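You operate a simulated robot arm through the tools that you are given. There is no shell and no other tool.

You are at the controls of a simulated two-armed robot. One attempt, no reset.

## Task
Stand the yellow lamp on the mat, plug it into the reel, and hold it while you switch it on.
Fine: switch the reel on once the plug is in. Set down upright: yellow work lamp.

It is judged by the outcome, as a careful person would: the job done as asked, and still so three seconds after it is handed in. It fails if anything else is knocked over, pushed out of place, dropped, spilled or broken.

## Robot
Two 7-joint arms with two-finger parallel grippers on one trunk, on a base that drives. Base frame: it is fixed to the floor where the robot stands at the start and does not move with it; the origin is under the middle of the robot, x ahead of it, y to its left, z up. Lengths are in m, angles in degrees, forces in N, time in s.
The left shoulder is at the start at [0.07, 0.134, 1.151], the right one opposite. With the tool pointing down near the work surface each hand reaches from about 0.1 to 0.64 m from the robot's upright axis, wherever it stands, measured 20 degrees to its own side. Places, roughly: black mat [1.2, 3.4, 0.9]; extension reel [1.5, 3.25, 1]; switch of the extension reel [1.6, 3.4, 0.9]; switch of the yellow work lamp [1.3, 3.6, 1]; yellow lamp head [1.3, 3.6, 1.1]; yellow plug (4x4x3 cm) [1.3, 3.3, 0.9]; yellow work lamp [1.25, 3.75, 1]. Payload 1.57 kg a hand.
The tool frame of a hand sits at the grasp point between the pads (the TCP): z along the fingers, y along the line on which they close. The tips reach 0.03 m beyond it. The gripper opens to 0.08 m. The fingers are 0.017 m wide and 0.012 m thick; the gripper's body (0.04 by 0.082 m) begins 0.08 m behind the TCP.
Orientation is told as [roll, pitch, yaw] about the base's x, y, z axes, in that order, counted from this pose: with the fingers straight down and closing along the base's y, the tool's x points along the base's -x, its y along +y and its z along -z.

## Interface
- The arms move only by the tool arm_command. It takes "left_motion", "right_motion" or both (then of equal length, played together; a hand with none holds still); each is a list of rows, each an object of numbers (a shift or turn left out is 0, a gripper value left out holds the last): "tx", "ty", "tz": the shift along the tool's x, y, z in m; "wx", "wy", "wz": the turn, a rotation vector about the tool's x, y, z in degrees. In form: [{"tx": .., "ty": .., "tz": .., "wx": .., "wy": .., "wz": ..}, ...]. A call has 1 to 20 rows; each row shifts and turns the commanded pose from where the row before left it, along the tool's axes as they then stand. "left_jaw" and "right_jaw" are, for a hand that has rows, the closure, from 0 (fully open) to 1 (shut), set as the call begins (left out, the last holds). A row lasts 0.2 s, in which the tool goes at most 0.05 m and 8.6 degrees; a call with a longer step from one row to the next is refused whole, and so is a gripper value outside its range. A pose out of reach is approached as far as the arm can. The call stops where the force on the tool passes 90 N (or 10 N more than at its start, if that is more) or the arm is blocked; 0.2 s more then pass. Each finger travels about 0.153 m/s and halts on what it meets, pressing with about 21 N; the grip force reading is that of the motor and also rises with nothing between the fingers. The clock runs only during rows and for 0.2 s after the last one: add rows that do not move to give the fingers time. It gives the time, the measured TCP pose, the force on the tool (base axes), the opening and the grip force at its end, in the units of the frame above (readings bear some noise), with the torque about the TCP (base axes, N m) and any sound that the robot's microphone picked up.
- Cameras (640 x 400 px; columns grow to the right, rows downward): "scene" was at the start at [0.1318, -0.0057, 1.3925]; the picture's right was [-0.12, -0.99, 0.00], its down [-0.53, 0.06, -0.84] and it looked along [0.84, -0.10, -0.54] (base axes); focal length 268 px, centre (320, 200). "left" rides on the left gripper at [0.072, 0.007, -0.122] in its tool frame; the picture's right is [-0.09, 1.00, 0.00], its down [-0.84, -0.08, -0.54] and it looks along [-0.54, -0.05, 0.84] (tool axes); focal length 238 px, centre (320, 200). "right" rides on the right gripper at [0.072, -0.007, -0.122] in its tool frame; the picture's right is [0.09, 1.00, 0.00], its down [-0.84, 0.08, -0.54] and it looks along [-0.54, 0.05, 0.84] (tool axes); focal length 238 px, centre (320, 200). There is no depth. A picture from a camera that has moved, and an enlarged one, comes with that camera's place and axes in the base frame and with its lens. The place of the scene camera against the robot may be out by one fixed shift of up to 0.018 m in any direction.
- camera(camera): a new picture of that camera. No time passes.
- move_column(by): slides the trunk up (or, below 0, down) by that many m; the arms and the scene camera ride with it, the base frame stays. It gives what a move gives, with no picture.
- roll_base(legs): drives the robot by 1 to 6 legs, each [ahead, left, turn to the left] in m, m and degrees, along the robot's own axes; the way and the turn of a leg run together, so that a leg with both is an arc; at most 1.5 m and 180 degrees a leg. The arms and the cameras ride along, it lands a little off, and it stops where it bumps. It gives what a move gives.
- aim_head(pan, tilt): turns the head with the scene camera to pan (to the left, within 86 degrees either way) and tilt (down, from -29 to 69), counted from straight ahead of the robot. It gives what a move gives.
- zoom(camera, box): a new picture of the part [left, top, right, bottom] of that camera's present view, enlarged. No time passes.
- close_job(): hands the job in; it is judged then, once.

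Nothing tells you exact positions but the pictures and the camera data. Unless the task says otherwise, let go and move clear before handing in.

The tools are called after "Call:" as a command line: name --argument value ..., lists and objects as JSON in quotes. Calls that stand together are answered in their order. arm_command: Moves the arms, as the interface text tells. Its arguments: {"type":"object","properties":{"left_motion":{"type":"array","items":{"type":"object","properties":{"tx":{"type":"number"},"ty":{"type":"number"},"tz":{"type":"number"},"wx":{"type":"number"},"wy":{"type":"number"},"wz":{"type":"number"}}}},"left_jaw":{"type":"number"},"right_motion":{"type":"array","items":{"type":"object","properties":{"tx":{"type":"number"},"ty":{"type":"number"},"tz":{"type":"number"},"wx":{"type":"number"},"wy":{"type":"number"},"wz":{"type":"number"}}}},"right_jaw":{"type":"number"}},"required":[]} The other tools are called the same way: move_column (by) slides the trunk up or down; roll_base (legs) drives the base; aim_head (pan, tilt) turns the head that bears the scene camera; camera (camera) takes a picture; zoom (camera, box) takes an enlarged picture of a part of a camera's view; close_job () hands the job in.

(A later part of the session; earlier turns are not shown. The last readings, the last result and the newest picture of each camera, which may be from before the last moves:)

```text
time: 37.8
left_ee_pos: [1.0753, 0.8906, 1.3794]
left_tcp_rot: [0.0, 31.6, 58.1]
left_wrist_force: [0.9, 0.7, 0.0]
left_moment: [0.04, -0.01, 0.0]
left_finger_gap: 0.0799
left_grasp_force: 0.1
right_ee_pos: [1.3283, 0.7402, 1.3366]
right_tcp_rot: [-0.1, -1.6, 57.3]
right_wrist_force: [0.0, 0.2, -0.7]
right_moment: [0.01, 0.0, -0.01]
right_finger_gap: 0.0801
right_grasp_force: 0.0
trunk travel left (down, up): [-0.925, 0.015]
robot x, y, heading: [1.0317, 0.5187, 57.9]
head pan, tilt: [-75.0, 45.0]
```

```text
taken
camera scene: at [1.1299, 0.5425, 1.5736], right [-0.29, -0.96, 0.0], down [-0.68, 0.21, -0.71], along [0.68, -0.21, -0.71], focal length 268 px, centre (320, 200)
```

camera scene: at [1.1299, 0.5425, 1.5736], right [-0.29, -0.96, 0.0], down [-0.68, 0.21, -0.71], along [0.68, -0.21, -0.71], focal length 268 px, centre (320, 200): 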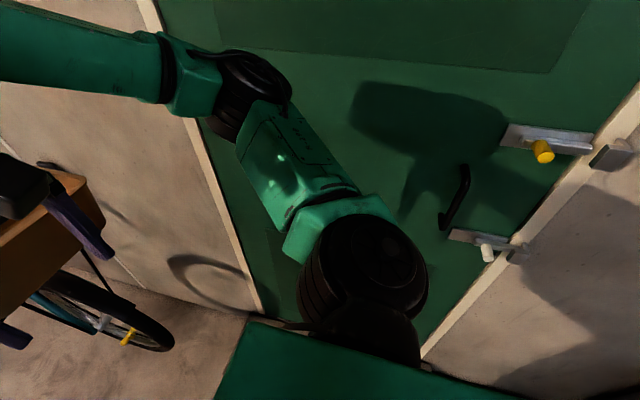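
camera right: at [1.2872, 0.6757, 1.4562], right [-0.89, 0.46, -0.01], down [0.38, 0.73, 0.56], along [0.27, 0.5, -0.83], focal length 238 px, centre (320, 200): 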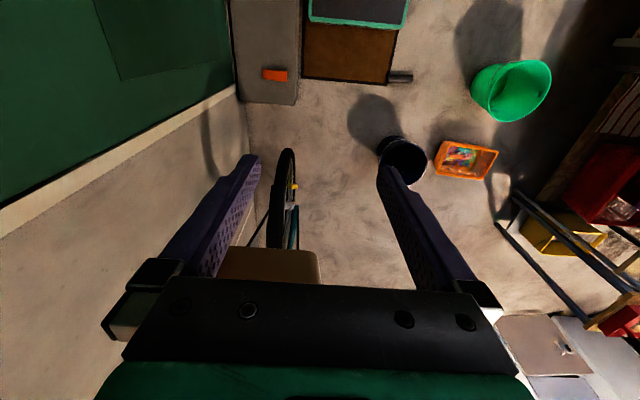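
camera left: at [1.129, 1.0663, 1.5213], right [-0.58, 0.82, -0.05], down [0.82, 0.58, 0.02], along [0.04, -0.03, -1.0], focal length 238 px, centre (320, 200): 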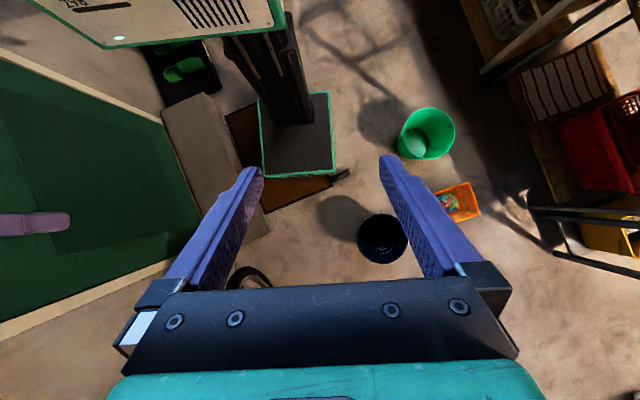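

The bike's handlebar (about r=0.59–1.07 at 1.32 m height) sits just beyond the navy bucket, so this gap may be too narrow for my shoulders. Before committing, I'll survey the rest of the room from this raised viewpoint.

Call:
aim_head --pan 35 --tilt 25

Call:
camera --camera "scene"

Call:
aim_head --pan 80 --tilt 25

Call:
camera --camera "scene"

Call:
aim_head --pan 0 --tilt 35

Call:
camera --camera "scene"

```text
time: 39.6
left_ee_pos: [1.0758, 0.8902, 1.3794]
left_tcp_rot: [0.0, 31.6, 58.1]
left_wrist_force: [-0.4, -0.7, -0.7]
left_moment: [0.0, 0.02, 0.02]
left_finger_gap: 0.0798
left_grasp_force: 0.2
right_ee_pos: [1.3282, 0.7399, 1.3362]
right_tcp_rot: [-0.1, -1.6, 57.2]
right_wrist_force: [-0.5, 0.0, 0.4]
right_moment: [0.02, 0.02, -0.03]
right_finger_gap: 0.0801
right_grasp_force: 0.0
trunk travel left (down, up): [-0.925, 0.015]
robot x, y, heading: [1.0316, 0.5206, 58.0]
head pan, tilt: [35.0, 25.0]
```

```text
taken
camera scene: at [1.0476, 0.6581, 1.6041], right [1.0, 0.05, 0.0], down [0.02, -0.42, -0.91], along [-0.05, 0.91, -0.42], focal length 268 px, centre (320, 200)
```

scene: 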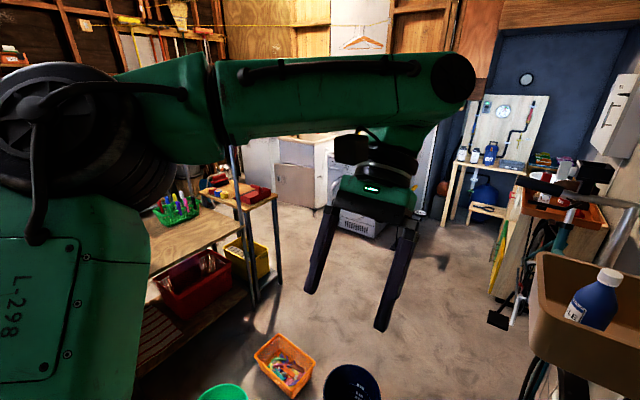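

```text
time: 40.8
left_ee_pos: [1.0758, 0.8902, 1.3794]
left_tcp_rot: [0.0, 31.8, 58.1]
left_wrist_force: [-0.6, -0.1, 0.2]
left_moment: [0.05, -0.01, -0.03]
left_finger_gap: 0.08
left_grasp_force: 0.0
right_ee_pos: [1.3282, 0.7409, 1.3374]
right_tcp_rot: [-0.1, -1.6, 57.2]
right_wrist_force: [0.0, 0.7, 0.1]
right_moment: [0.0, -0.01, -0.02]
right_finger_gap: 0.0799
right_grasp_force: 0.1
trunk travel left (down, up): [-0.925, 0.015]
robot x, y, heading: [1.0308, 0.5178, 57.8]
head pan, tilt: [80.0, 25.0]
```

```text
taken
camera scene: at [0.984, 0.6278, 1.6042], right [0.67, 0.74, 0.0], down [0.31, -0.28, -0.91], along [-0.67, 0.61, -0.42], focal length 268 px, centre (320, 200)
```

scene: 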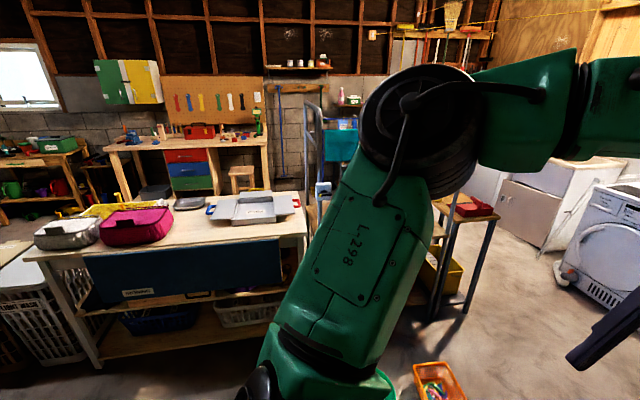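

```text
time: 42.3
left_ee_pos: [1.076, 0.8905, 1.3803]
left_tcp_rot: [0.0, 31.7, 58.1]
left_wrist_force: [-0.6, 0.1, -0.2]
left_moment: [0.02, -0.01, -0.02]
left_finger_gap: 0.0802
left_grasp_force: 0.0
right_ee_pos: [1.3272, 0.7399, 1.3375]
right_tcp_rot: [-0.2, -1.5, 57.1]
right_wrist_force: [0.5, -0.2, -0.4]
right_moment: [-0.01, 0.0, 0.04]
right_finger_gap: 0.08
right_grasp_force: 0.0
trunk travel left (down, up): [-0.925, 0.015]
robot x, y, heading: [1.0329, 0.5158, 57.9]
head pan, tilt: [0.0, 35.0]
```

```text
taken
camera scene: at [1.099, 0.6408, 1.5884], right [0.85, -0.53, 0.0], down [-0.3, -0.49, -0.82], along [0.43, 0.69, -0.57], focal length 268 px, centre (320, 200)
```

scene: 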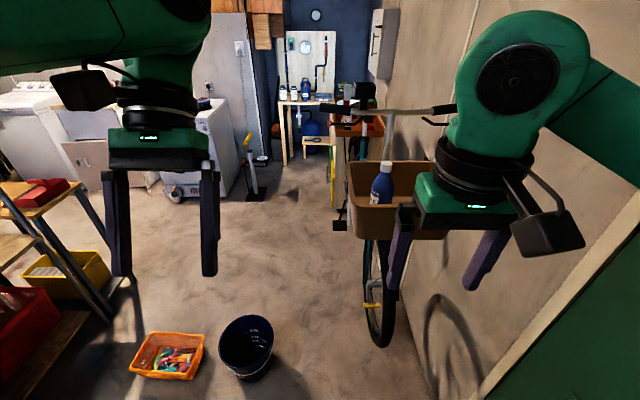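

A second aisle may exist on the far left behind the tables, and the bike side is tight for my shoulders. I'll back out to open floor near the start and look around behind me for another way.

Call:
roll_base --legs '[[-0.25, 0, 0], [0, 0.4, 0], [-0.5, 0, 0], [0, 0, 100]]'

Call:
aim_head --pan 0 --tilt 25

Call:
camera --camera "scene"

Call:
aim_head --pan 75 --tilt 25

Call:
camera --camera "scene"

Call:
aim_head --pan -40 --tilt 20

Call:
camera --camera "scene"

```text
time: 43.9
left_ee_pos: [0.97, 0.7436, 1.3806]
left_tcp_rot: [0.2, 31.8, 60.2]
left_wrist_force: [-0.3, -0.8, 0.3]
left_moment: [0.04, 0.03, -0.03]
left_finger_gap: 0.08
left_grasp_force: 0.0
right_ee_pos: [1.2273, 0.6021, 1.3371]
right_tcp_rot: [0.1, -1.6, 59.0]
right_wrist_force: [0.2, 0.1, -0.3]
right_moment: [0.04, 0.05, -0.02]
right_finger_gap: 0.0801
right_grasp_force: 0.0
trunk travel left (down, up): [-0.925, 0.015]
robot x, y, heading: [0.934, 0.3715, 60.1]
head pan, tilt: [0.0, 35.0]
stopped in leg 1: the robot was blocked; the commanded pose is now the measured one
```

```text
time: 44.6
left_ee_pos: [0.9642, 0.7436, 1.3799]
left_tcp_rot: [0.1, 31.6, 60.1]
left_wrist_force: [0.0, -0.1, -0.6]
left_moment: [0.02, -0.03, -0.02]
left_finger_gap: 0.08
left_grasp_force: 0.2
right_ee_pos: [1.2224, 0.6029, 1.3361]
right_tcp_rot: [0.0, -1.8, 59.2]
right_wrist_force: [-0.7, -0.6, 0.4]
right_moment: [0.04, 0.03, 0.0]
right_finger_gap: 0.0802
right_grasp_force: 0.0
trunk travel left (down, up): [-0.925, 0.015]
robot x, y, heading: [0.9334, 0.3743, 60.1]
head pan, tilt: [0.0, 25.0]
```

```text
taken
camera scene: at [0.9997, 0.499, 1.6042], right [0.87, -0.5, 0.0], down [-0.21, -0.36, -0.91], along [0.45, 0.79, -0.42], focal length 268 px, centre (320, 200)
```

scene: 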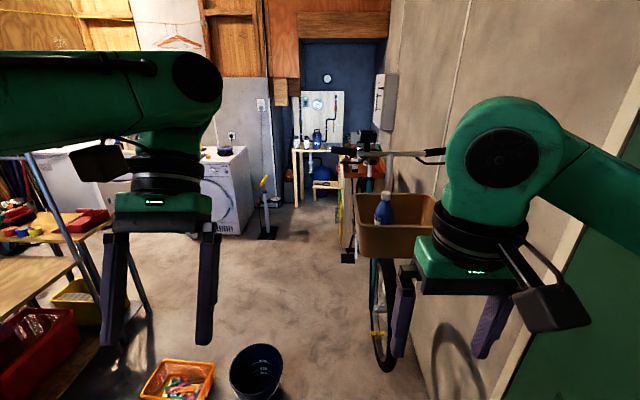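

```text
time: 46.0
left_ee_pos: [0.9641, 0.7467, 1.3811]
left_tcp_rot: [0.1, 31.7, 60.0]
left_wrist_force: [-0.4, 0.3, 0.0]
left_moment: [0.0, 0.02, 0.0]
left_finger_gap: 0.0799
left_grasp_force: 0.0
right_ee_pos: [1.2205, 0.6055, 1.3379]
right_tcp_rot: [-0.2, -1.6, 59.2]
right_wrist_force: [0.3, -0.2, -0.1]
right_moment: [-0.01, 0.02, 0.0]
right_finger_gap: 0.0802
right_grasp_force: 0.1
trunk travel left (down, up): [-0.925, 0.015]
robot x, y, heading: [0.9325, 0.3736, 59.9]
head pan, tilt: [75.0, 25.0]
```

```text
taken
camera scene: at [0.8869, 0.4865, 1.6042], right [0.71, 0.71, 0.0], down [0.3, -0.3, -0.91], along [-0.64, 0.64, -0.42], focal length 268 px, centre (320, 200)
```

scene: 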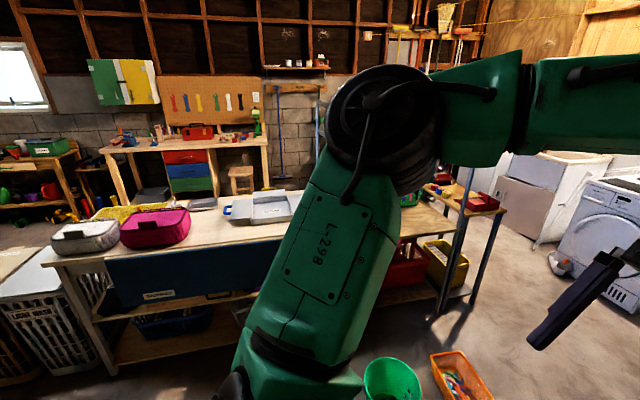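

```text
time: 48.0
left_ee_pos: [0.9644, 0.7471, 1.38]
left_tcp_rot: [0.0, 31.7, 60.0]
left_wrist_force: [0.2, 0.3, 0.2]
left_moment: [-0.01, 0.0, -0.02]
left_finger_gap: 0.0799
left_grasp_force: 0.0
right_ee_pos: [1.2217, 0.6042, 1.3366]
right_tcp_rot: [-0.2, -1.6, 59.1]
right_wrist_force: [0.3, 0.5, 0.4]
right_moment: [0.02, 0.01, 0.02]
right_finger_gap: 0.0798
right_grasp_force: 0.0
trunk travel left (down, up): [-0.925, 0.015]
robot x, y, heading: [0.9353, 0.3724, 59.9]
head pan, tilt: [-40.0, 20.0]
```

```text
taken
camera scene: at [1.0397, 0.4536, 1.6122], right [0.34, -0.94, 0.0], down [-0.32, -0.12, -0.94], along [0.88, 0.32, -0.34], focal length 268 px, centre (320, 200)
```

scene: 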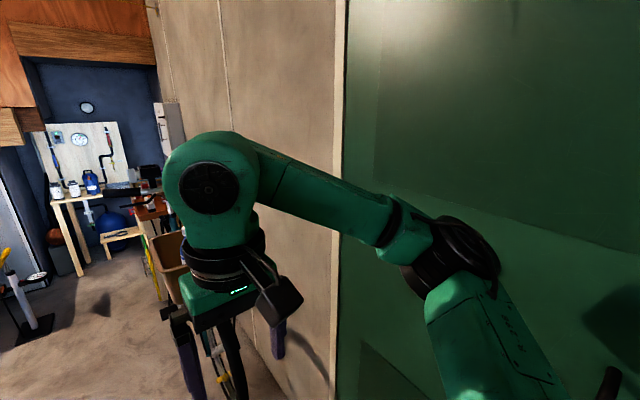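

I likely touched the shoe tray with the rear-right corner of the base. I'll move a touch forward, then strafe left clear of it and check whether it is still in place.

Call:
roll_base --legs '[[0.03, 0, -2], [0, 0.4, 0]]'

Call:
camera --camera "left"

Call:
aim_head --pan -60 --tilt 60

Call:
camera --camera "scene"

```text
time: 50.9
left_ee_pos: [0.6661, 0.9814, 1.3798]
left_tcp_rot: [0.0, 31.7, 57.2]
left_wrist_force: [0.2, 0.4, 0.2]
left_moment: [0.0, 0.02, -0.02]
left_finger_gap: 0.0799
left_grasp_force: 0.0
right_ee_pos: [0.9155, 0.8261, 1.3368]
right_tcp_rot: [0.0, -1.7, 56.2]
right_wrist_force: [0.7, 0.0, -0.3]
right_moment: [0.02, 0.04, 0.02]
right_finger_gap: 0.0801
right_grasp_force: 0.0
trunk travel left (down, up): [-0.925, 0.015]
robot x, y, heading: [0.6184, 0.6113, 57.1]
head pan, tilt: [-40.0, 20.0]
```

```text
taken
camera left: at [0.6635, 0.9874, 1.5218], right [-0.79, 0.61, -0.05], down [0.61, 0.8, 0.02], along [0.05, -0.01, -1.0], focal length 238 px, centre (320, 200)
```

left: 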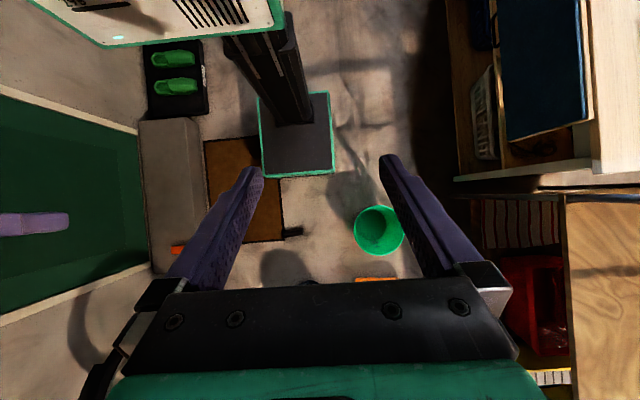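

```text
time: 52.0
left_ee_pos: [0.6637, 0.9844, 1.3806]
left_tcp_rot: [0.0, 31.8, 57.1]
left_wrist_force: [-0.1, 0.1, 0.3]
left_moment: [0.02, 0.01, 0.0]
left_finger_gap: 0.0799
left_grasp_force: 0.1
right_ee_pos: [0.9146, 0.8285, 1.3368]
right_tcp_rot: [-0.2, -1.7, 56.1]
right_wrist_force: [-0.8, -0.2, 0.3]
right_moment: [0.0, 0.0, 0.01]
right_finger_gap: 0.0798
right_grasp_force: 0.1
trunk travel left (down, up): [-0.925, 0.015]
robot x, y, heading: [0.6166, 0.6142, 56.8]
head pan, tilt: [-60.0, 60.0]
```

```text
taken
camera scene: at [0.7024, 0.6555, 1.5541], right [-0.05, -1.0, 0.0], down [-0.86, 0.04, -0.5], along [0.5, -0.03, -0.87], focal length 268 px, centre (320, 200)
```

scene: 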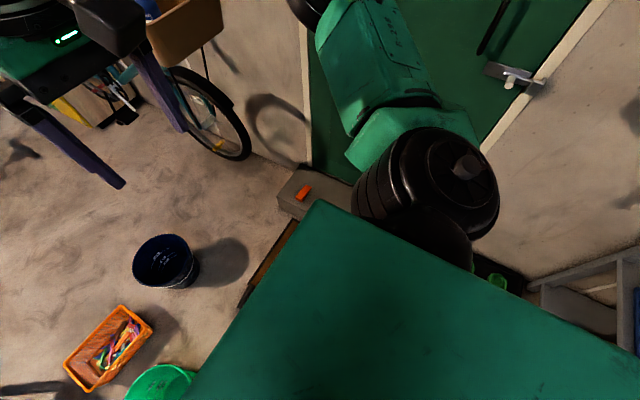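

Call:
zoom --camera "left" --box '[120, 20, 360, 260]'

Call:
aim_head --pan 60 --tilt 35

Call:
camera --camera "scene"

```text
1.67 times, centred on (240, 140) of left
camera zoom: at [0.6607, 0.99, 1.5212], right [-0.79, 0.61, -0.05], down [0.61, 0.8, 0.02], along [0.05, -0.01, -1.0], focal length 397 px, centre (453, 300)
```

zoom: 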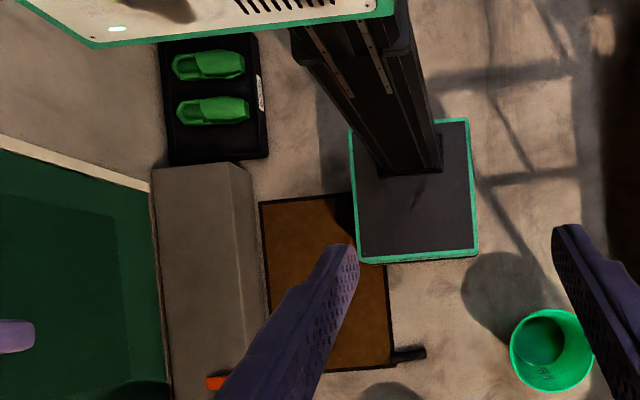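

```text
time: 54.0
left_ee_pos: [0.6642, 0.9827, 1.3789]
left_tcp_rot: [0.0, 31.8, 57.2]
left_wrist_force: [0.0, -0.6, 0.3]
left_moment: [0.03, 0.0, 0.01]
left_finger_gap: 0.08
left_grasp_force: 0.1
right_ee_pos: [0.9143, 0.828, 1.3367]
right_tcp_rot: [-0.2, -1.6, 56.2]
right_wrist_force: [-0.4, -0.2, -0.2]
right_moment: [-0.01, -0.02, -0.01]
right_finger_gap: 0.0801
right_grasp_force: 0.1
trunk travel left (down, up): [-0.925, 0.015]
robot x, y, heading: [0.6161, 0.6058, 57.0]
head pan, tilt: [60.0, 35.0]
```

```text
taken
camera scene: at [0.5961, 0.737, 1.5884], right [0.89, 0.45, 0.0], down [0.26, -0.51, -0.82], along [-0.37, 0.73, -0.57], focal length 268 px, centre (320, 200)
```

scene: 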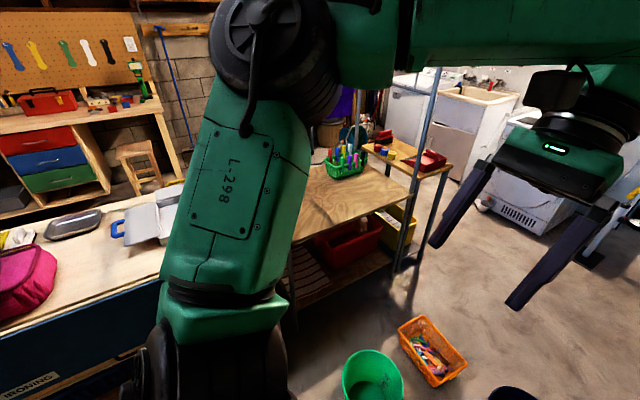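

The shoe tray is unmoved. I'll back up to the open floor by the start and turn to look behind and to the left for another aisle.

Call:
roll_base --legs '[[-0.75, 0.1, 0], [0, 0, 100]]'

Call:
aim_head --pan 0 --tilt 25

Call:
camera --camera "scene"

Call:
aim_head --pan 60 --tilt 25

Call:
camera --camera "scene"

Call:
aim_head --pan -40 --tilt 20

Call:
camera --camera "scene"

```text
time: 62.3
left_ee_pos: [-0.2523, 0.0102, 1.3792]
left_tcp_rot: [0.0, 31.6, 157.4]
left_wrist_force: [-0.5, 0.0, -0.6]
left_moment: [-0.03, 0.01, 0.02]
left_finger_gap: 0.08
left_grasp_force: 0.1
right_ee_pos: [-0.1451, 0.2823, 1.3364]
right_tcp_rot: [-0.2, -1.6, 156.5]
right_wrist_force: [-0.7, -0.3, 0.4]
right_moment: [0.01, 0.01, -0.01]
right_finger_gap: 0.0799
right_grasp_force: 0.0
trunk travel left (down, up): [-0.925, 0.015]
robot x, y, heading: [0.1208, 0.029, 157.4]
head pan, tilt: [60.0, 35.0]
```

```text
time: 63.6
left_ee_pos: [-0.2525, 0.0092, 1.381]
left_tcp_rot: [-0.1, 31.7, 157.4]
left_wrist_force: [0.3, 0.6, -0.3]
left_moment: [0.03, 0.0, -0.02]
left_finger_gap: 0.0799
left_grasp_force: 0.1
right_ee_pos: [-0.145, 0.2827, 1.3368]
right_tcp_rot: [-0.2, -1.6, 156.4]
right_wrist_force: [0.4, -0.7, -0.1]
right_moment: [0.01, -0.01, -0.03]
right_finger_gap: 0.08
right_grasp_force: 0.0
trunk travel left (down, up): [-0.925, 0.015]
robot x, y, heading: [0.1197, 0.0288, 157.4]
head pan, tilt: [0.0, 25.0]
```

```text
taken
camera scene: at [-0.017, 0.0874, 1.6041], right [0.39, 0.92, 0.0], down [0.39, -0.16, -0.91], along [-0.84, 0.35, -0.42], focal length 268 px, centre (320, 200)
```

scene: 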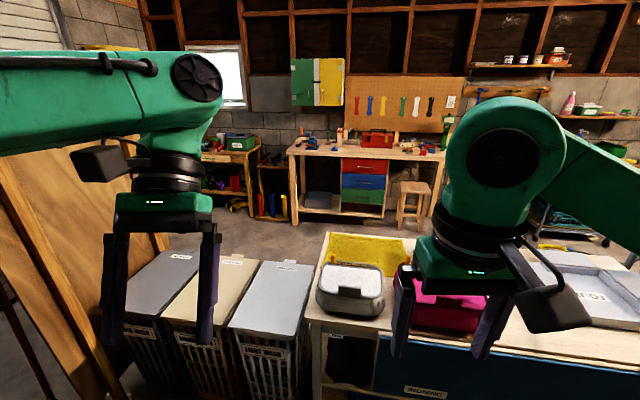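

```text
time: 64.9
left_ee_pos: [-0.2531, 0.0086, 1.3795]
left_tcp_rot: [0.1, 31.8, 157.4]
left_wrist_force: [0.0, 0.3, -0.6]
left_moment: [0.03, 0.04, -0.04]
left_finger_gap: 0.08
left_grasp_force: 0.1
right_ee_pos: [-0.1441, 0.2833, 1.3362]
right_tcp_rot: [-0.2, -1.5, 156.5]
right_wrist_force: [0.4, -0.4, -0.7]
right_moment: [0.0, -0.05, -0.02]
right_finger_gap: 0.0801
right_grasp_force: 0.0
trunk travel left (down, up): [-0.925, 0.015]
robot x, y, heading: [0.1224, 0.0279, 157.5]
head pan, tilt: [60.0, 25.0]
```

```text
taken
camera scene: at [-0.0053, -0.0039, 1.6041], right [-0.61, 0.8, 0.0], down [0.34, 0.26, -0.91], along [-0.72, -0.55, -0.42], focal length 268 px, centre (320, 200)
```

scene: 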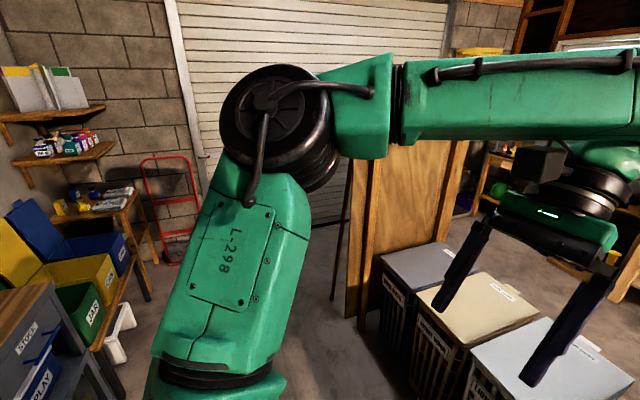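

```text
time: 66.7
left_ee_pos: [-0.2528, 0.0095, 1.3789]
left_tcp_rot: [0.1, 31.6, 157.4]
left_wrist_force: [0.1, 0.6, 0.1]
left_moment: [-0.04, -0.02, 0.01]
left_finger_gap: 0.0801
left_grasp_force: 0.0
right_ee_pos: [-0.1444, 0.2824, 1.3361]
right_tcp_rot: [-0.2, -1.6, 156.5]
right_wrist_force: [0.1, 0.5, -0.3]
right_moment: [-0.02, 0.03, 0.01]
right_finger_gap: 0.0799
right_grasp_force: 0.0
trunk travel left (down, up): [-0.925, 0.015]
robot x, y, heading: [0.1181, 0.0253, 157.2]
head pan, tilt: [-40.0, 20.0]
```

```text
taken
camera scene: at [0.0252, 0.1346, 1.6122], right [0.89, 0.46, 0.0], down [0.16, -0.3, -0.94], along [-0.43, 0.83, -0.34], focal length 268 px, centre (320, 200)
```

scene: 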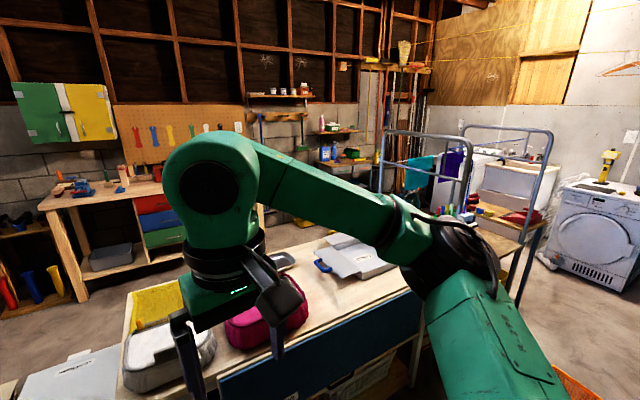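

There is a wide aisle on the far side of the tables, reachable by going round the hampers and the wooden screen near the roller door. I'll turn to face that way and look.

Call:
roll_base --legs '[[0, 0, 80]]'

Call:
aim_head --pan 0 --tilt 35

Call:
camera --camera "scene"

Call:
aim_head --pan -50 --tilt 25

Call:
camera --camera "scene"

Call:
aim_head --pan 40 --tilt 35

Call:
camera --camera "scene"

```text
time: 70.5
left_ee_pos: [0.0733, -0.3427, 1.3792]
left_tcp_rot: [0.1, 31.7, -122.7]
left_wrist_force: [0.5, 0.1, 0.7]
left_moment: [-0.02, -0.02, -0.01]
left_finger_gap: 0.0801
left_grasp_force: 0.0
right_ee_pos: [-0.1763, -0.1881, 1.3367]
right_tcp_rot: [0.0, -1.6, -123.5]
right_wrist_force: [0.5, -0.2, 0.3]
right_moment: [0.03, 0.0, 0.01]
right_finger_gap: 0.0801
right_grasp_force: 0.1
trunk travel left (down, up): [-0.925, 0.015]
robot x, y, heading: [0.1225, 0.0295, -122.5]
head pan, tilt: [-40.0, 20.0]
```

```text
time: 71.6
left_ee_pos: [0.0735, -0.3447, 1.3787]
left_tcp_rot: [0.0, 31.6, -122.7]
left_wrist_force: [-0.1, -0.9, 0.6]
left_moment: [0.02, 0.03, 0.0]
left_finger_gap: 0.0801
left_grasp_force: 0.2
right_ee_pos: [-0.177, -0.1906, 1.3375]
right_tcp_rot: [-0.1, -1.6, -123.6]
right_wrist_force: [-0.2, 0.1, -0.5]
right_moment: [0.0, 0.0, 0.01]
right_finger_gap: 0.08
right_grasp_force: 0.0
trunk travel left (down, up): [-0.925, 0.015]
robot x, y, heading: [0.1218, 0.0268, -122.9]
head pan, tilt: [0.0, 35.0]
```

```text
taken
camera scene: at [0.0395, -0.0837, 1.5884], right [-0.84, 0.54, 0.0], down [0.31, 0.48, -0.82], along [-0.44, -0.69, -0.57], focal length 268 px, centre (320, 200)
```

scene: 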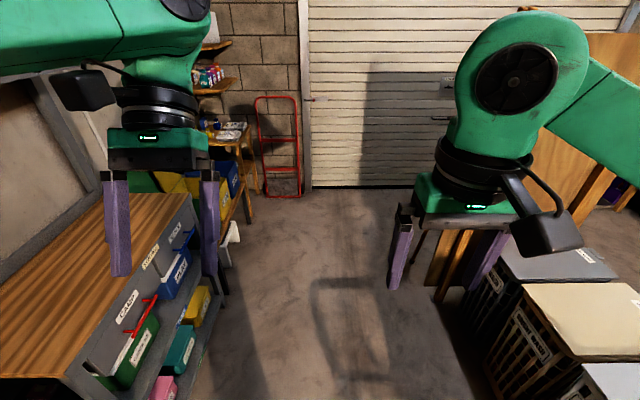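

```text
time: 72.8
left_ee_pos: [0.0739, -0.3432, 1.3783]
left_tcp_rot: [0.1, 31.7, -122.8]
left_wrist_force: [0.4, 0.2, 2.0]
left_moment: [0.01, -0.01, -0.04]
left_finger_gap: 0.0801
left_grasp_force: 0.0
right_ee_pos: [-0.1776, -0.1904, 1.3364]
right_tcp_rot: [-0.2, -1.7, -123.6]
right_wrist_force: [0.2, 0.1, 0.4]
right_moment: [0.01, 0.02, 0.0]
right_finger_gap: 0.0801
right_grasp_force: 0.1
trunk travel left (down, up): [-0.925, 0.015]
robot x, y, heading: [0.1206, 0.027, -122.6]
head pan, tilt: [-50.0, 25.0]
```

```text
taken
camera scene: at [-0.0041, -0.0215, 1.6041], right [-0.13, 0.99, 0.0], down [0.42, 0.05, -0.91], along [-0.9, -0.11, -0.42], focal length 268 px, centre (320, 200)
```

scene: 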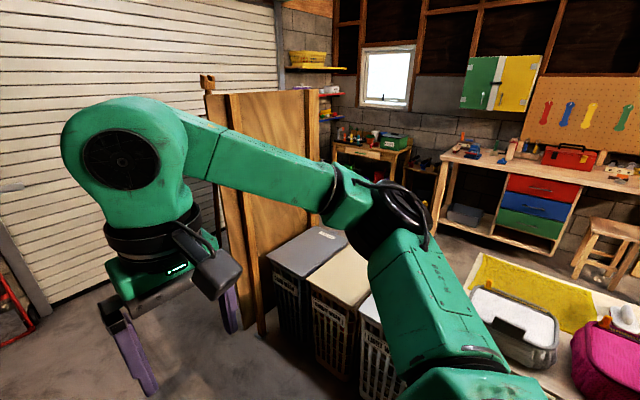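

```text
time: 74.4
left_ee_pos: [0.0741, -0.3444, 1.3785]
left_tcp_rot: [0.0, 31.7, -122.7]
left_wrist_force: [-0.6, 0.9, -0.9]
left_moment: [-0.03, 0.0, 0.02]
left_finger_gap: 0.0803
left_grasp_force: 0.0
right_ee_pos: [-0.1767, -0.1899, 1.337]
right_tcp_rot: [-0.2, -1.5, -123.5]
right_wrist_force: [-0.3, -0.5, 0.0]
right_moment: [-0.03, 0.01, 0.0]
right_finger_gap: 0.0796
right_grasp_force: 0.0
trunk travel left (down, up): [-0.925, 0.015]
robot x, y, heading: [0.1232, 0.0267, -122.5]
head pan, tilt: [40.0, 35.0]
```

```text
taken
camera scene: at [0.0981, -0.0971, 1.5884], right [-0.99, -0.13, 0.0], down [-0.07, 0.57, -0.82], along [0.1, -0.81, -0.57], focal length 268 px, centre (320, 200)
```

scene: 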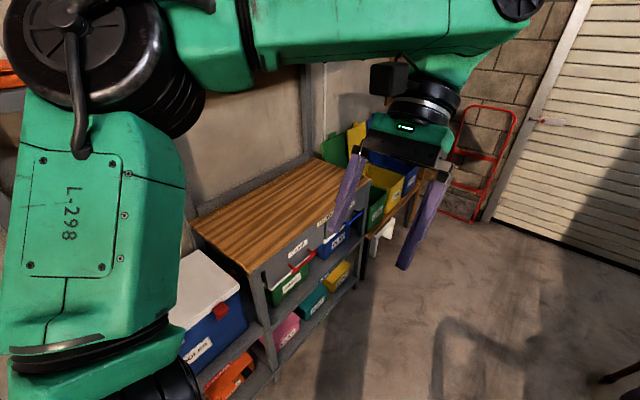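

The way to the roller door is a clear corridor about 1.5 m wide. I'll drive along it to about 2 m behind the start and then turn right to look past the screen.

Call:
roll_base --legs '[[1.0, -0.1, 0], [1.0, 0, 0], [0, 0, -90]]'

Call:
aim_head --pan 0 --tilt 35

Call:
camera --camera "scene"

Call:
aim_head --pan -50 --tilt 30

Call:
camera --camera "scene"

```text
time: 88.2
left_ee_pos: [-1.4127, -1.5365, 1.3789]
left_tcp_rot: [0.0, 31.7, 147.1]
left_wrist_force: [-0.7, -1.0, 1.0]
left_moment: [0.01, 0.01, 0.02]
left_finger_gap: 0.0801
left_grasp_force: 0.0
right_ee_pos: [-1.2598, -1.2875, 1.3365]
right_tcp_rot: [-0.2, -1.6, 146.3]
right_wrist_force: [0.3, 0.0, -0.3]
right_moment: [0.0, 0.0, -0.02]
right_finger_gap: 0.0802
right_grasp_force: 0.0
trunk travel left (down, up): [-0.925, 0.015]
robot x, y, heading: [-1.0433, -1.5866, 147.2]
head pan, tilt: [40.0, 35.0]
```

```text
time: 89.2
left_ee_pos: [-1.4137, -1.5356, 1.3785]
left_tcp_rot: [0.0, 31.7, 147.2]
left_wrist_force: [-0.4, 0.7, 0.1]
left_moment: [-0.01, -0.04, 0.01]
left_finger_gap: 0.0801
left_grasp_force: 0.1
right_ee_pos: [-1.2597, -1.2868, 1.3365]
right_tcp_rot: [-0.2, -1.5, 146.3]
right_wrist_force: [0.3, 0.3, -0.4]
right_moment: [-0.01, -0.03, -0.02]
right_finger_gap: 0.0803
right_grasp_force: 0.0
trunk travel left (down, up): [-0.925, 0.015]
robot x, y, heading: [-1.0397, -1.5839, 147.2]
head pan, tilt: [0.0, 35.0]
```

```text
taken
camera scene: at [-1.1657, -1.5048, 1.5884], right [0.54, 0.84, 0.0], down [0.48, -0.31, -0.82], along [-0.69, 0.44, -0.57], focal length 268 px, centre (320, 200)
```

scene: 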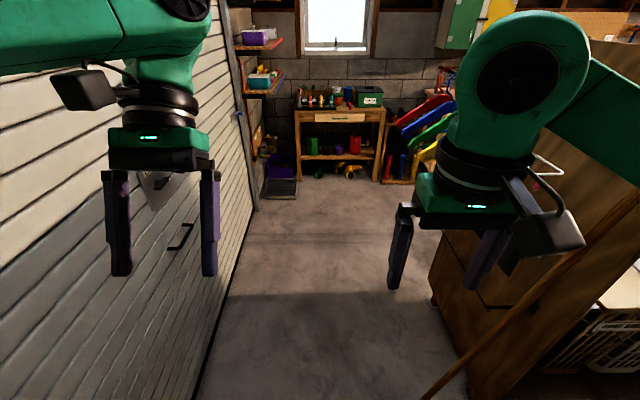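

```text
time: 90.4
left_ee_pos: [-1.413, -1.5359, 1.3794]
left_tcp_rot: [0.0, 31.6, 147.2]
left_wrist_force: [-0.3, -0.6, 0.9]
left_moment: [0.0, 0.03, -0.01]
left_finger_gap: 0.0802
left_grasp_force: 0.0
right_ee_pos: [-1.2582, -1.2857, 1.3368]
right_tcp_rot: [-0.1, -1.6, 146.3]
right_wrist_force: [0.3, -0.1, 0.5]
right_moment: [0.01, 0.0, -0.03]
right_finger_gap: 0.0799
right_grasp_force: 0.0
trunk travel left (down, up): [-0.925, 0.015]
robot x, y, heading: [-1.0425, -1.585, 146.9]
head pan, tilt: [-50.0, 30.0]
```

```text
taken
camera scene: at [-1.103, -1.4628, 1.5962], right [0.99, 0.12, 0.0], down [0.06, -0.5, -0.87], along [-0.11, 0.86, -0.5], focal length 268 px, centre (320, 200)
```

scene: 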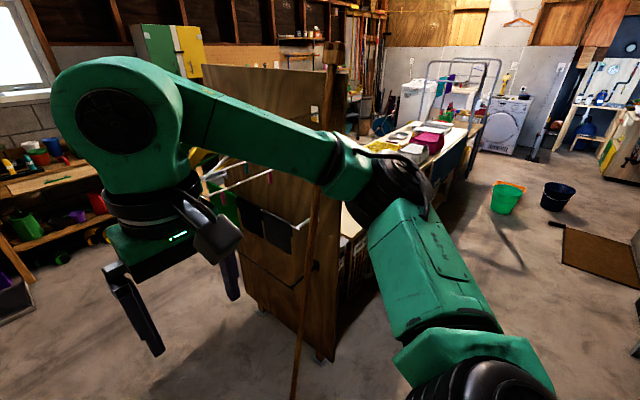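

I see the roller door to my left, and a pocketed wooden screen with a broom leaning on it to my right, with about 1.2 m between. I'll go straight ahead between them, slightly left of centre, then turn right into the far aisle.

Call:
roll_base --legs '[[0.5, 0.05, 0], [1.5, 0, 0]]'

Call:
aim_head --pan -70 --tilt 30

Call:
camera --camera "scene"

Call:
aim_head --pan -30 --tilt 35

Call:
camera --camera "scene"

```text
time: 100.2
left_ee_pos: [-3.0788, -0.5075, 1.3801]
left_tcp_rot: [-0.1, 31.7, 147.0]
left_wrist_force: [0.6, -0.1, 0.0]
left_moment: [0.0, 0.03, -0.03]
left_finger_gap: 0.0799
left_grasp_force: 0.0
right_ee_pos: [-2.9238, -0.2585, 1.3377]
right_tcp_rot: [-0.3, -1.6, 146.1]
right_wrist_force: [0.7, 0.2, -0.1]
right_moment: [0.0, -0.01, 0.0]
right_finger_gap: 0.0799
right_grasp_force: 0.2
trunk travel left (down, up): [-0.925, 0.015]
robot x, y, heading: [-2.7095, -0.557, 146.8]
head pan, tilt: [-50.0, 30.0]
```

```text
time: 101.0
left_ee_pos: [-3.0811, -0.5077, 1.3783]
left_tcp_rot: [0.0, 31.8, 147.0]
left_wrist_force: [-0.8, -0.4, 0.4]
left_moment: [-0.02, 0.0, 0.01]
left_finger_gap: 0.0801
left_grasp_force: 0.2
right_ee_pos: [-2.9241, -0.2585, 1.336]
right_tcp_rot: [-0.3, -1.6, 146.2]
right_wrist_force: [-1.2, 0.3, 0.0]
right_moment: [0.01, -0.02, 0.0]
right_finger_gap: 0.0799
right_grasp_force: 0.0
trunk travel left (down, up): [-0.925, 0.015]
robot x, y, heading: [-2.7078, -0.5583, 146.7]
head pan, tilt: [-70.0, 30.0]
```

```text
taken
camera scene: at [-2.7377, -0.4365, 1.5962], right [0.97, -0.23, 0.0], down [-0.11, -0.49, -0.87], along [0.2, 0.84, -0.5], focal length 268 px, centre (320, 200)
```

scene: 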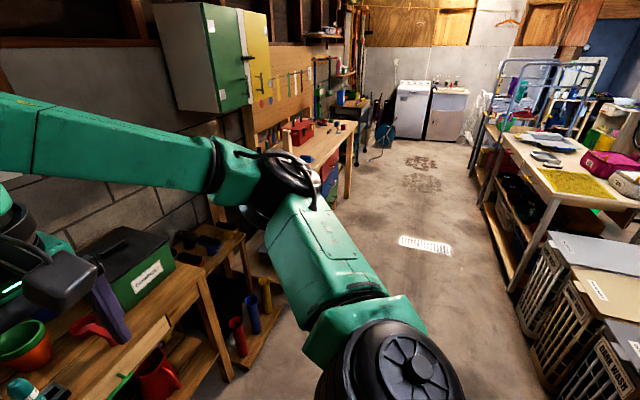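

```text
time: 102.1
left_ee_pos: [-3.0786, -0.5074, 1.3798]
left_tcp_rot: [0.0, 31.7, 147.1]
left_wrist_force: [-0.2, -0.3, 0.1]
left_moment: [-0.01, -0.02, -0.01]
left_finger_gap: 0.08
left_grasp_force: 0.1
right_ee_pos: [-2.9247, -0.2579, 1.3365]
right_tcp_rot: [-0.1, -1.7, 146.1]
right_wrist_force: [-0.1, 0.3, 0.1]
right_moment: [0.01, 0.01, -0.04]
right_finger_gap: 0.0797
right_grasp_force: 0.1
trunk travel left (down, up): [-0.925, 0.015]
robot x, y, heading: [-2.7082, -0.5617, 146.7]
head pan, tilt: [-30.0, 35.0]
```

```text
taken
camera scene: at [-2.7977, -0.4462, 1.5884], right [0.89, 0.45, 0.0], down [0.26, -0.51, -0.82], along [-0.37, 0.73, -0.57], focal length 268 px, centre (320, 200)
```

scene: 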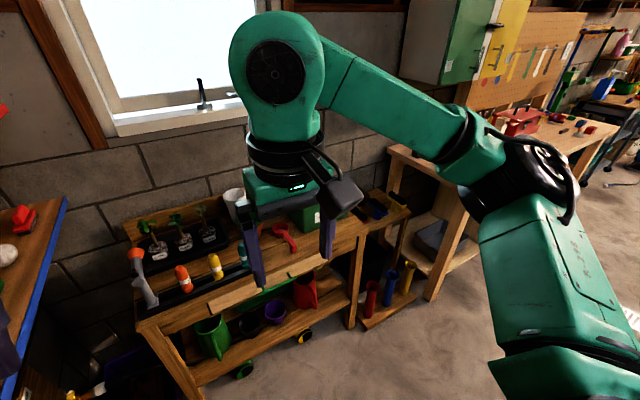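

The far aisle is wide and clear all the way to the washer and sink at the back wall. I'll turn to face along it and drive, keeping centred.

Call:
roll_base --legs '[[0, 0, -89], [0, 0.1, 0], [1.5, 0, 0], [1.0, 0, 0]]'

Call:
aim_head --pan -30 --tilt 25

Call:
camera --camera "scene"

Call:
aim_head --pan 0 --tilt 35

Call:
camera --camera "scene"

```text
time: 119.0
left_ee_pos: [-1.384, 2.014, 1.3801]
left_tcp_rot: [0.0, 31.6, 56.6]
left_wrist_force: [0.2, -0.5, 0.0]
left_moment: [0.02, 0.0, -0.02]
left_finger_gap: 0.08
left_grasp_force: 0.0
right_ee_pos: [-1.1346, 1.8576, 1.3371]
right_tcp_rot: [-0.2, -1.7, 55.6]
right_wrist_force: [0.1, -0.1, -0.2]
right_moment: [-0.01, 0.0, 0.02]
right_finger_gap: 0.0802
right_grasp_force: 0.0
trunk travel left (down, up): [-0.925, 0.015]
robot x, y, heading: [-1.4393, 1.6441, 56.5]
head pan, tilt: [-30.0, 35.0]
```

```text
time: 119.8
left_ee_pos: [-1.3823, 2.0148, 1.3786]
left_tcp_rot: [0.0, 31.7, 56.5]
left_wrist_force: [-0.6, -0.3, -0.4]
left_moment: [-0.03, -0.01, 0.0]
left_finger_gap: 0.0799
left_grasp_force: 0.0
right_ee_pos: [-1.1345, 1.858, 1.3379]
right_tcp_rot: [-0.3, -1.6, 55.6]
right_wrist_force: [-0.5, 0.3, 0.5]
right_moment: [0.0, 0.01, -0.03]
right_finger_gap: 0.0801
right_grasp_force: 0.0
trunk travel left (down, up): [-0.925, 0.015]
robot x, y, heading: [-1.4336, 1.6475, 56.6]
head pan, tilt: [-30.0, 25.0]
```

```text
taken
camera scene: at [-1.3326, 1.7327, 1.6041], right [0.45, -0.9, 0.0], down [-0.38, -0.19, -0.91], along [0.81, 0.4, -0.42], focal length 268 px, centre (320, 200)
```

scene: 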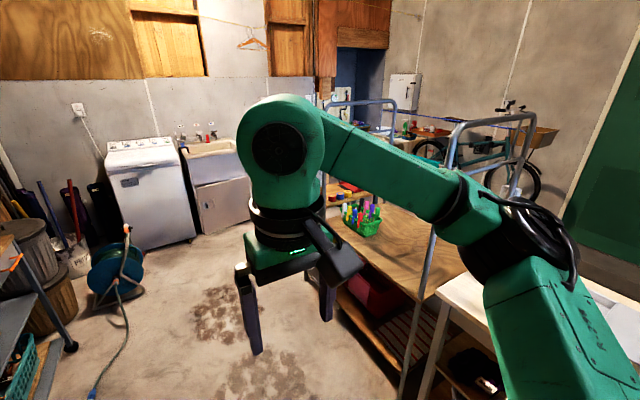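

```text
time: 120.7
left_ee_pos: [-1.3812, 2.0155, 1.3795]
left_tcp_rot: [0.0, 31.7, 56.5]
left_wrist_force: [0.3, -0.8, 0.5]
left_moment: [-0.01, 0.02, 0.02]
left_finger_gap: 0.08
left_grasp_force: 0.0
right_ee_pos: [-1.1343, 1.8584, 1.3376]
right_tcp_rot: [-0.2, -1.6, 55.6]
right_wrist_force: [-0.6, -0.1, -0.1]
right_moment: [0.0, 0.01, 0.01]
right_finger_gap: 0.08
right_grasp_force: 0.1
trunk travel left (down, up): [-0.925, 0.015]
robot x, y, heading: [-1.4378, 1.6464, 56.4]
head pan, tilt: [0.0, 35.0]
```

```text
taken
camera scene: at [-1.3661, 1.7654, 1.5884], right [0.83, -0.55, 0.0], down [-0.32, -0.48, -0.82], along [0.45, 0.68, -0.57], focal length 268 px, centre (320, 200)
```

scene: 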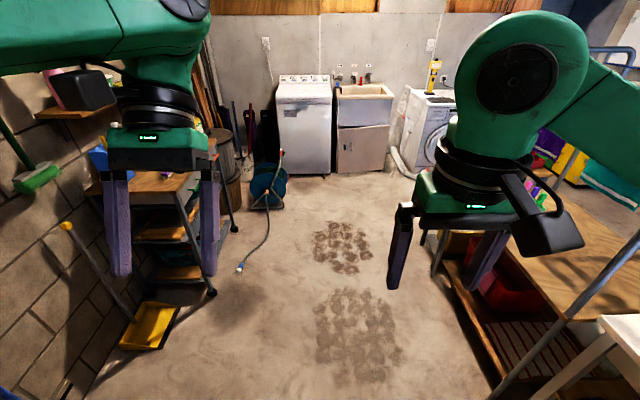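

I'm in the far aisle at about f=0.63; the washer and sink are ahead and the dryer with the lamp is to the right. The floor is clear, so I'll drive ahead 2.3 m, then look toward the dryer.

Call:
roll_base --legs '[[1.2, 0, 1], [1.1, 0, 0]]'

Call:
aim_head --pan -60 --tilt 30

Call:
camera --camera "scene"

Call:
aim_head --pan -20 --tilt 35

Call:
camera --camera "scene"

```text
time: 132.0
left_ee_pos: [-0.1785, 3.9524, 1.3803]
left_tcp_rot: [0.0, 31.6, 58.9]
left_wrist_force: [0.1, -0.2, 0.7]
left_moment: [0.01, 0.02, 0.02]
left_finger_gap: 0.0802
left_grasp_force: 0.0
right_ee_pos: [0.077, 3.8038, 1.3371]
right_tcp_rot: [-0.3, -1.6, 57.9]
right_wrist_force: [-0.5, -0.1, 1.4]
right_moment: [-0.02, -0.03, -0.01]
right_finger_gap: 0.08
right_grasp_force: 0.1
trunk travel left (down, up): [-0.925, 0.015]
robot x, y, heading: [-0.2181, 3.5838, 58.8]
head pan, tilt: [0.0, 35.0]
```

```text
time: 133.3
left_ee_pos: [-0.1774, 3.9531, 1.3801]
left_tcp_rot: [0.0, 31.7, 58.9]
left_wrist_force: [-0.4, -0.1, 0.4]
left_moment: [0.01, 0.01, 0.02]
left_finger_gap: 0.08
left_grasp_force: 0.1
right_ee_pos: [0.0772, 3.8059, 1.3377]
right_tcp_rot: [-0.2, -1.6, 58.1]
right_wrist_force: [-0.4, 0.9, -0.1]
right_moment: [0.05, 0.0, 0.04]
right_finger_gap: 0.0801
right_grasp_force: 0.1
trunk travel left (down, up): [-0.925, 0.015]
robot x, y, heading: [-0.2126, 3.5803, 58.6]
head pan, tilt: [-60.0, 30.0]
```

```text
taken
camera scene: at [-0.105, 3.6264, 1.5962], right [-0.02, -1.0, 0.0], down [-0.5, 0.01, -0.87], along [0.87, -0.02, -0.5], focal length 268 px, centre (320, 200)
```

scene: 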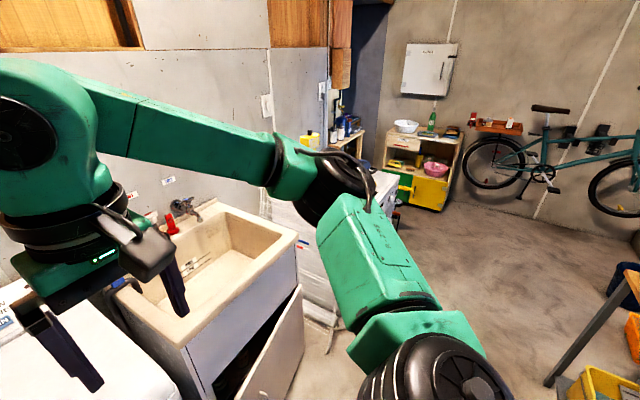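

```text
time: 134.3
left_ee_pos: [-0.1762, 3.9535, 1.38]
left_tcp_rot: [0.0, 31.6, 58.9]
left_wrist_force: [0.6, -0.2, 0.0]
left_moment: [0.0, 0.0, 0.01]
left_finger_gap: 0.08
left_grasp_force: 0.1
right_ee_pos: [0.0777, 3.8062, 1.3368]
right_tcp_rot: [-0.2, -1.6, 58.0]
right_wrist_force: [1.2, 0.6, 0.2]
right_moment: [-0.02, -0.01, 0.01]
right_finger_gap: 0.0802
right_grasp_force: 0.0
trunk travel left (down, up): [-0.925, 0.015]
robot x, y, heading: [-0.2143, 3.5805, 58.7]
head pan, tilt: [-20.0, 35.0]
```

```text
taken
camera scene: at [-0.1267, 3.6835, 1.5884], right [0.63, -0.78, 0.0], down [-0.45, -0.36, -0.82], along [0.64, 0.51, -0.57], focal length 268 px, centre (320, 200)
```

scene: 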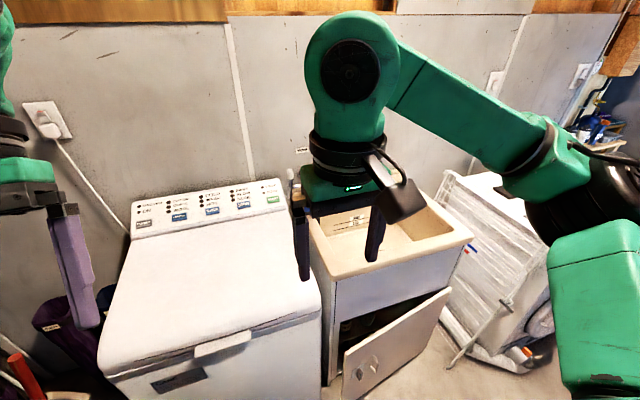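

The sink's door stands open but stays beyond f≈3.4, and the small table ends at f≈2.5, so there's a clear lane at f≈2.9. I'll strafe right about 1.45 m to stand in front of the dryer.

Call:
roll_base --legs '[[0, -0.75, 0], [0, -0.7, 0]]'

Call:
aim_head --pan 0 --tilt 45

Call:
camera --camera "scene"

Call:
camera --camera "right"

```text
time: 141.8
left_ee_pos: [1.0575, 3.2217, 1.3787]
left_tcp_rot: [-0.1, 31.7, 60.6]
left_wrist_force: [0.2, 0.8, 0.1]
left_moment: [-0.05, -0.02, -0.01]
left_finger_gap: 0.0796
left_grasp_force: 0.0
right_ee_pos: [1.3171, 3.0818, 1.3373]
right_tcp_rot: [-0.2, -1.6, 59.8]
right_wrist_force: [-0.4, 0.2, 1.1]
right_moment: [-0.02, 0.0, -0.01]
right_finger_gap: 0.08
right_grasp_force: 0.1
trunk travel left (down, up): [-0.925, 0.015]
robot x, y, heading: [1.0281, 2.8482, 60.4]
head pan, tilt: [-20.0, 35.0]
```

```text
time: 142.7
left_ee_pos: [1.0601, 3.2205, 1.3792]
left_tcp_rot: [0.0, 31.7, 60.6]
left_wrist_force: [-0.3, -0.6, 0.2]
left_moment: [-0.01, 0.03, 0.02]
left_finger_gap: 0.0799
left_grasp_force: 0.0
right_ee_pos: [1.3183, 3.0821, 1.3362]
right_tcp_rot: [-0.1, -1.6, 59.7]
right_wrist_force: [-1.0, 0.6, 0.1]
right_moment: [-0.01, 0.0, 0.02]
right_finger_gap: 0.08
right_grasp_force: 0.0
trunk travel left (down, up): [-0.925, 0.015]
robot x, y, heading: [1.0308, 2.8482, 60.4]
head pan, tilt: [0.0, 45.0]
```

```text
taken
camera scene: at [1.0912, 2.9667, 1.5736], right [0.87, -0.49, 0.0], down [-0.35, -0.62, -0.71], along [0.35, 0.62, -0.71], focal length 268 px, centre (320, 200)
```

scene: 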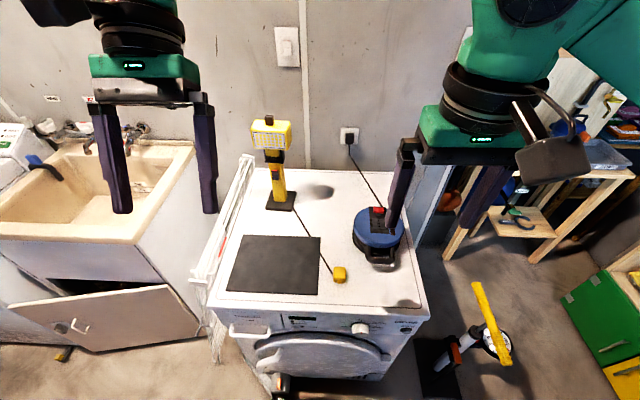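

```text
taken
camera right: at [1.2854, 3.0129, 1.4557], right [-0.91, 0.42, -0.01], down [0.35, 0.75, 0.57], along [0.24, 0.51, -0.82], focal length 238 px, centre (320, 200)
```

right: 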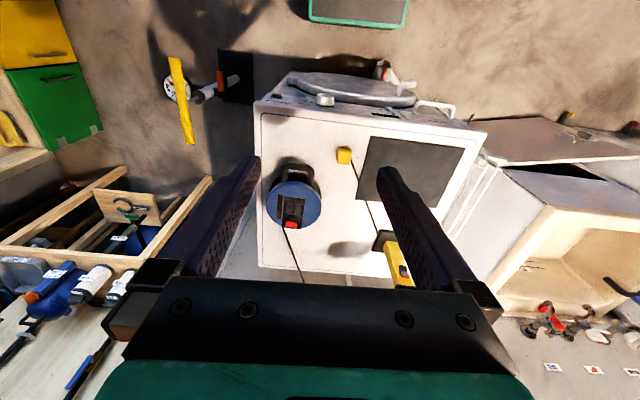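

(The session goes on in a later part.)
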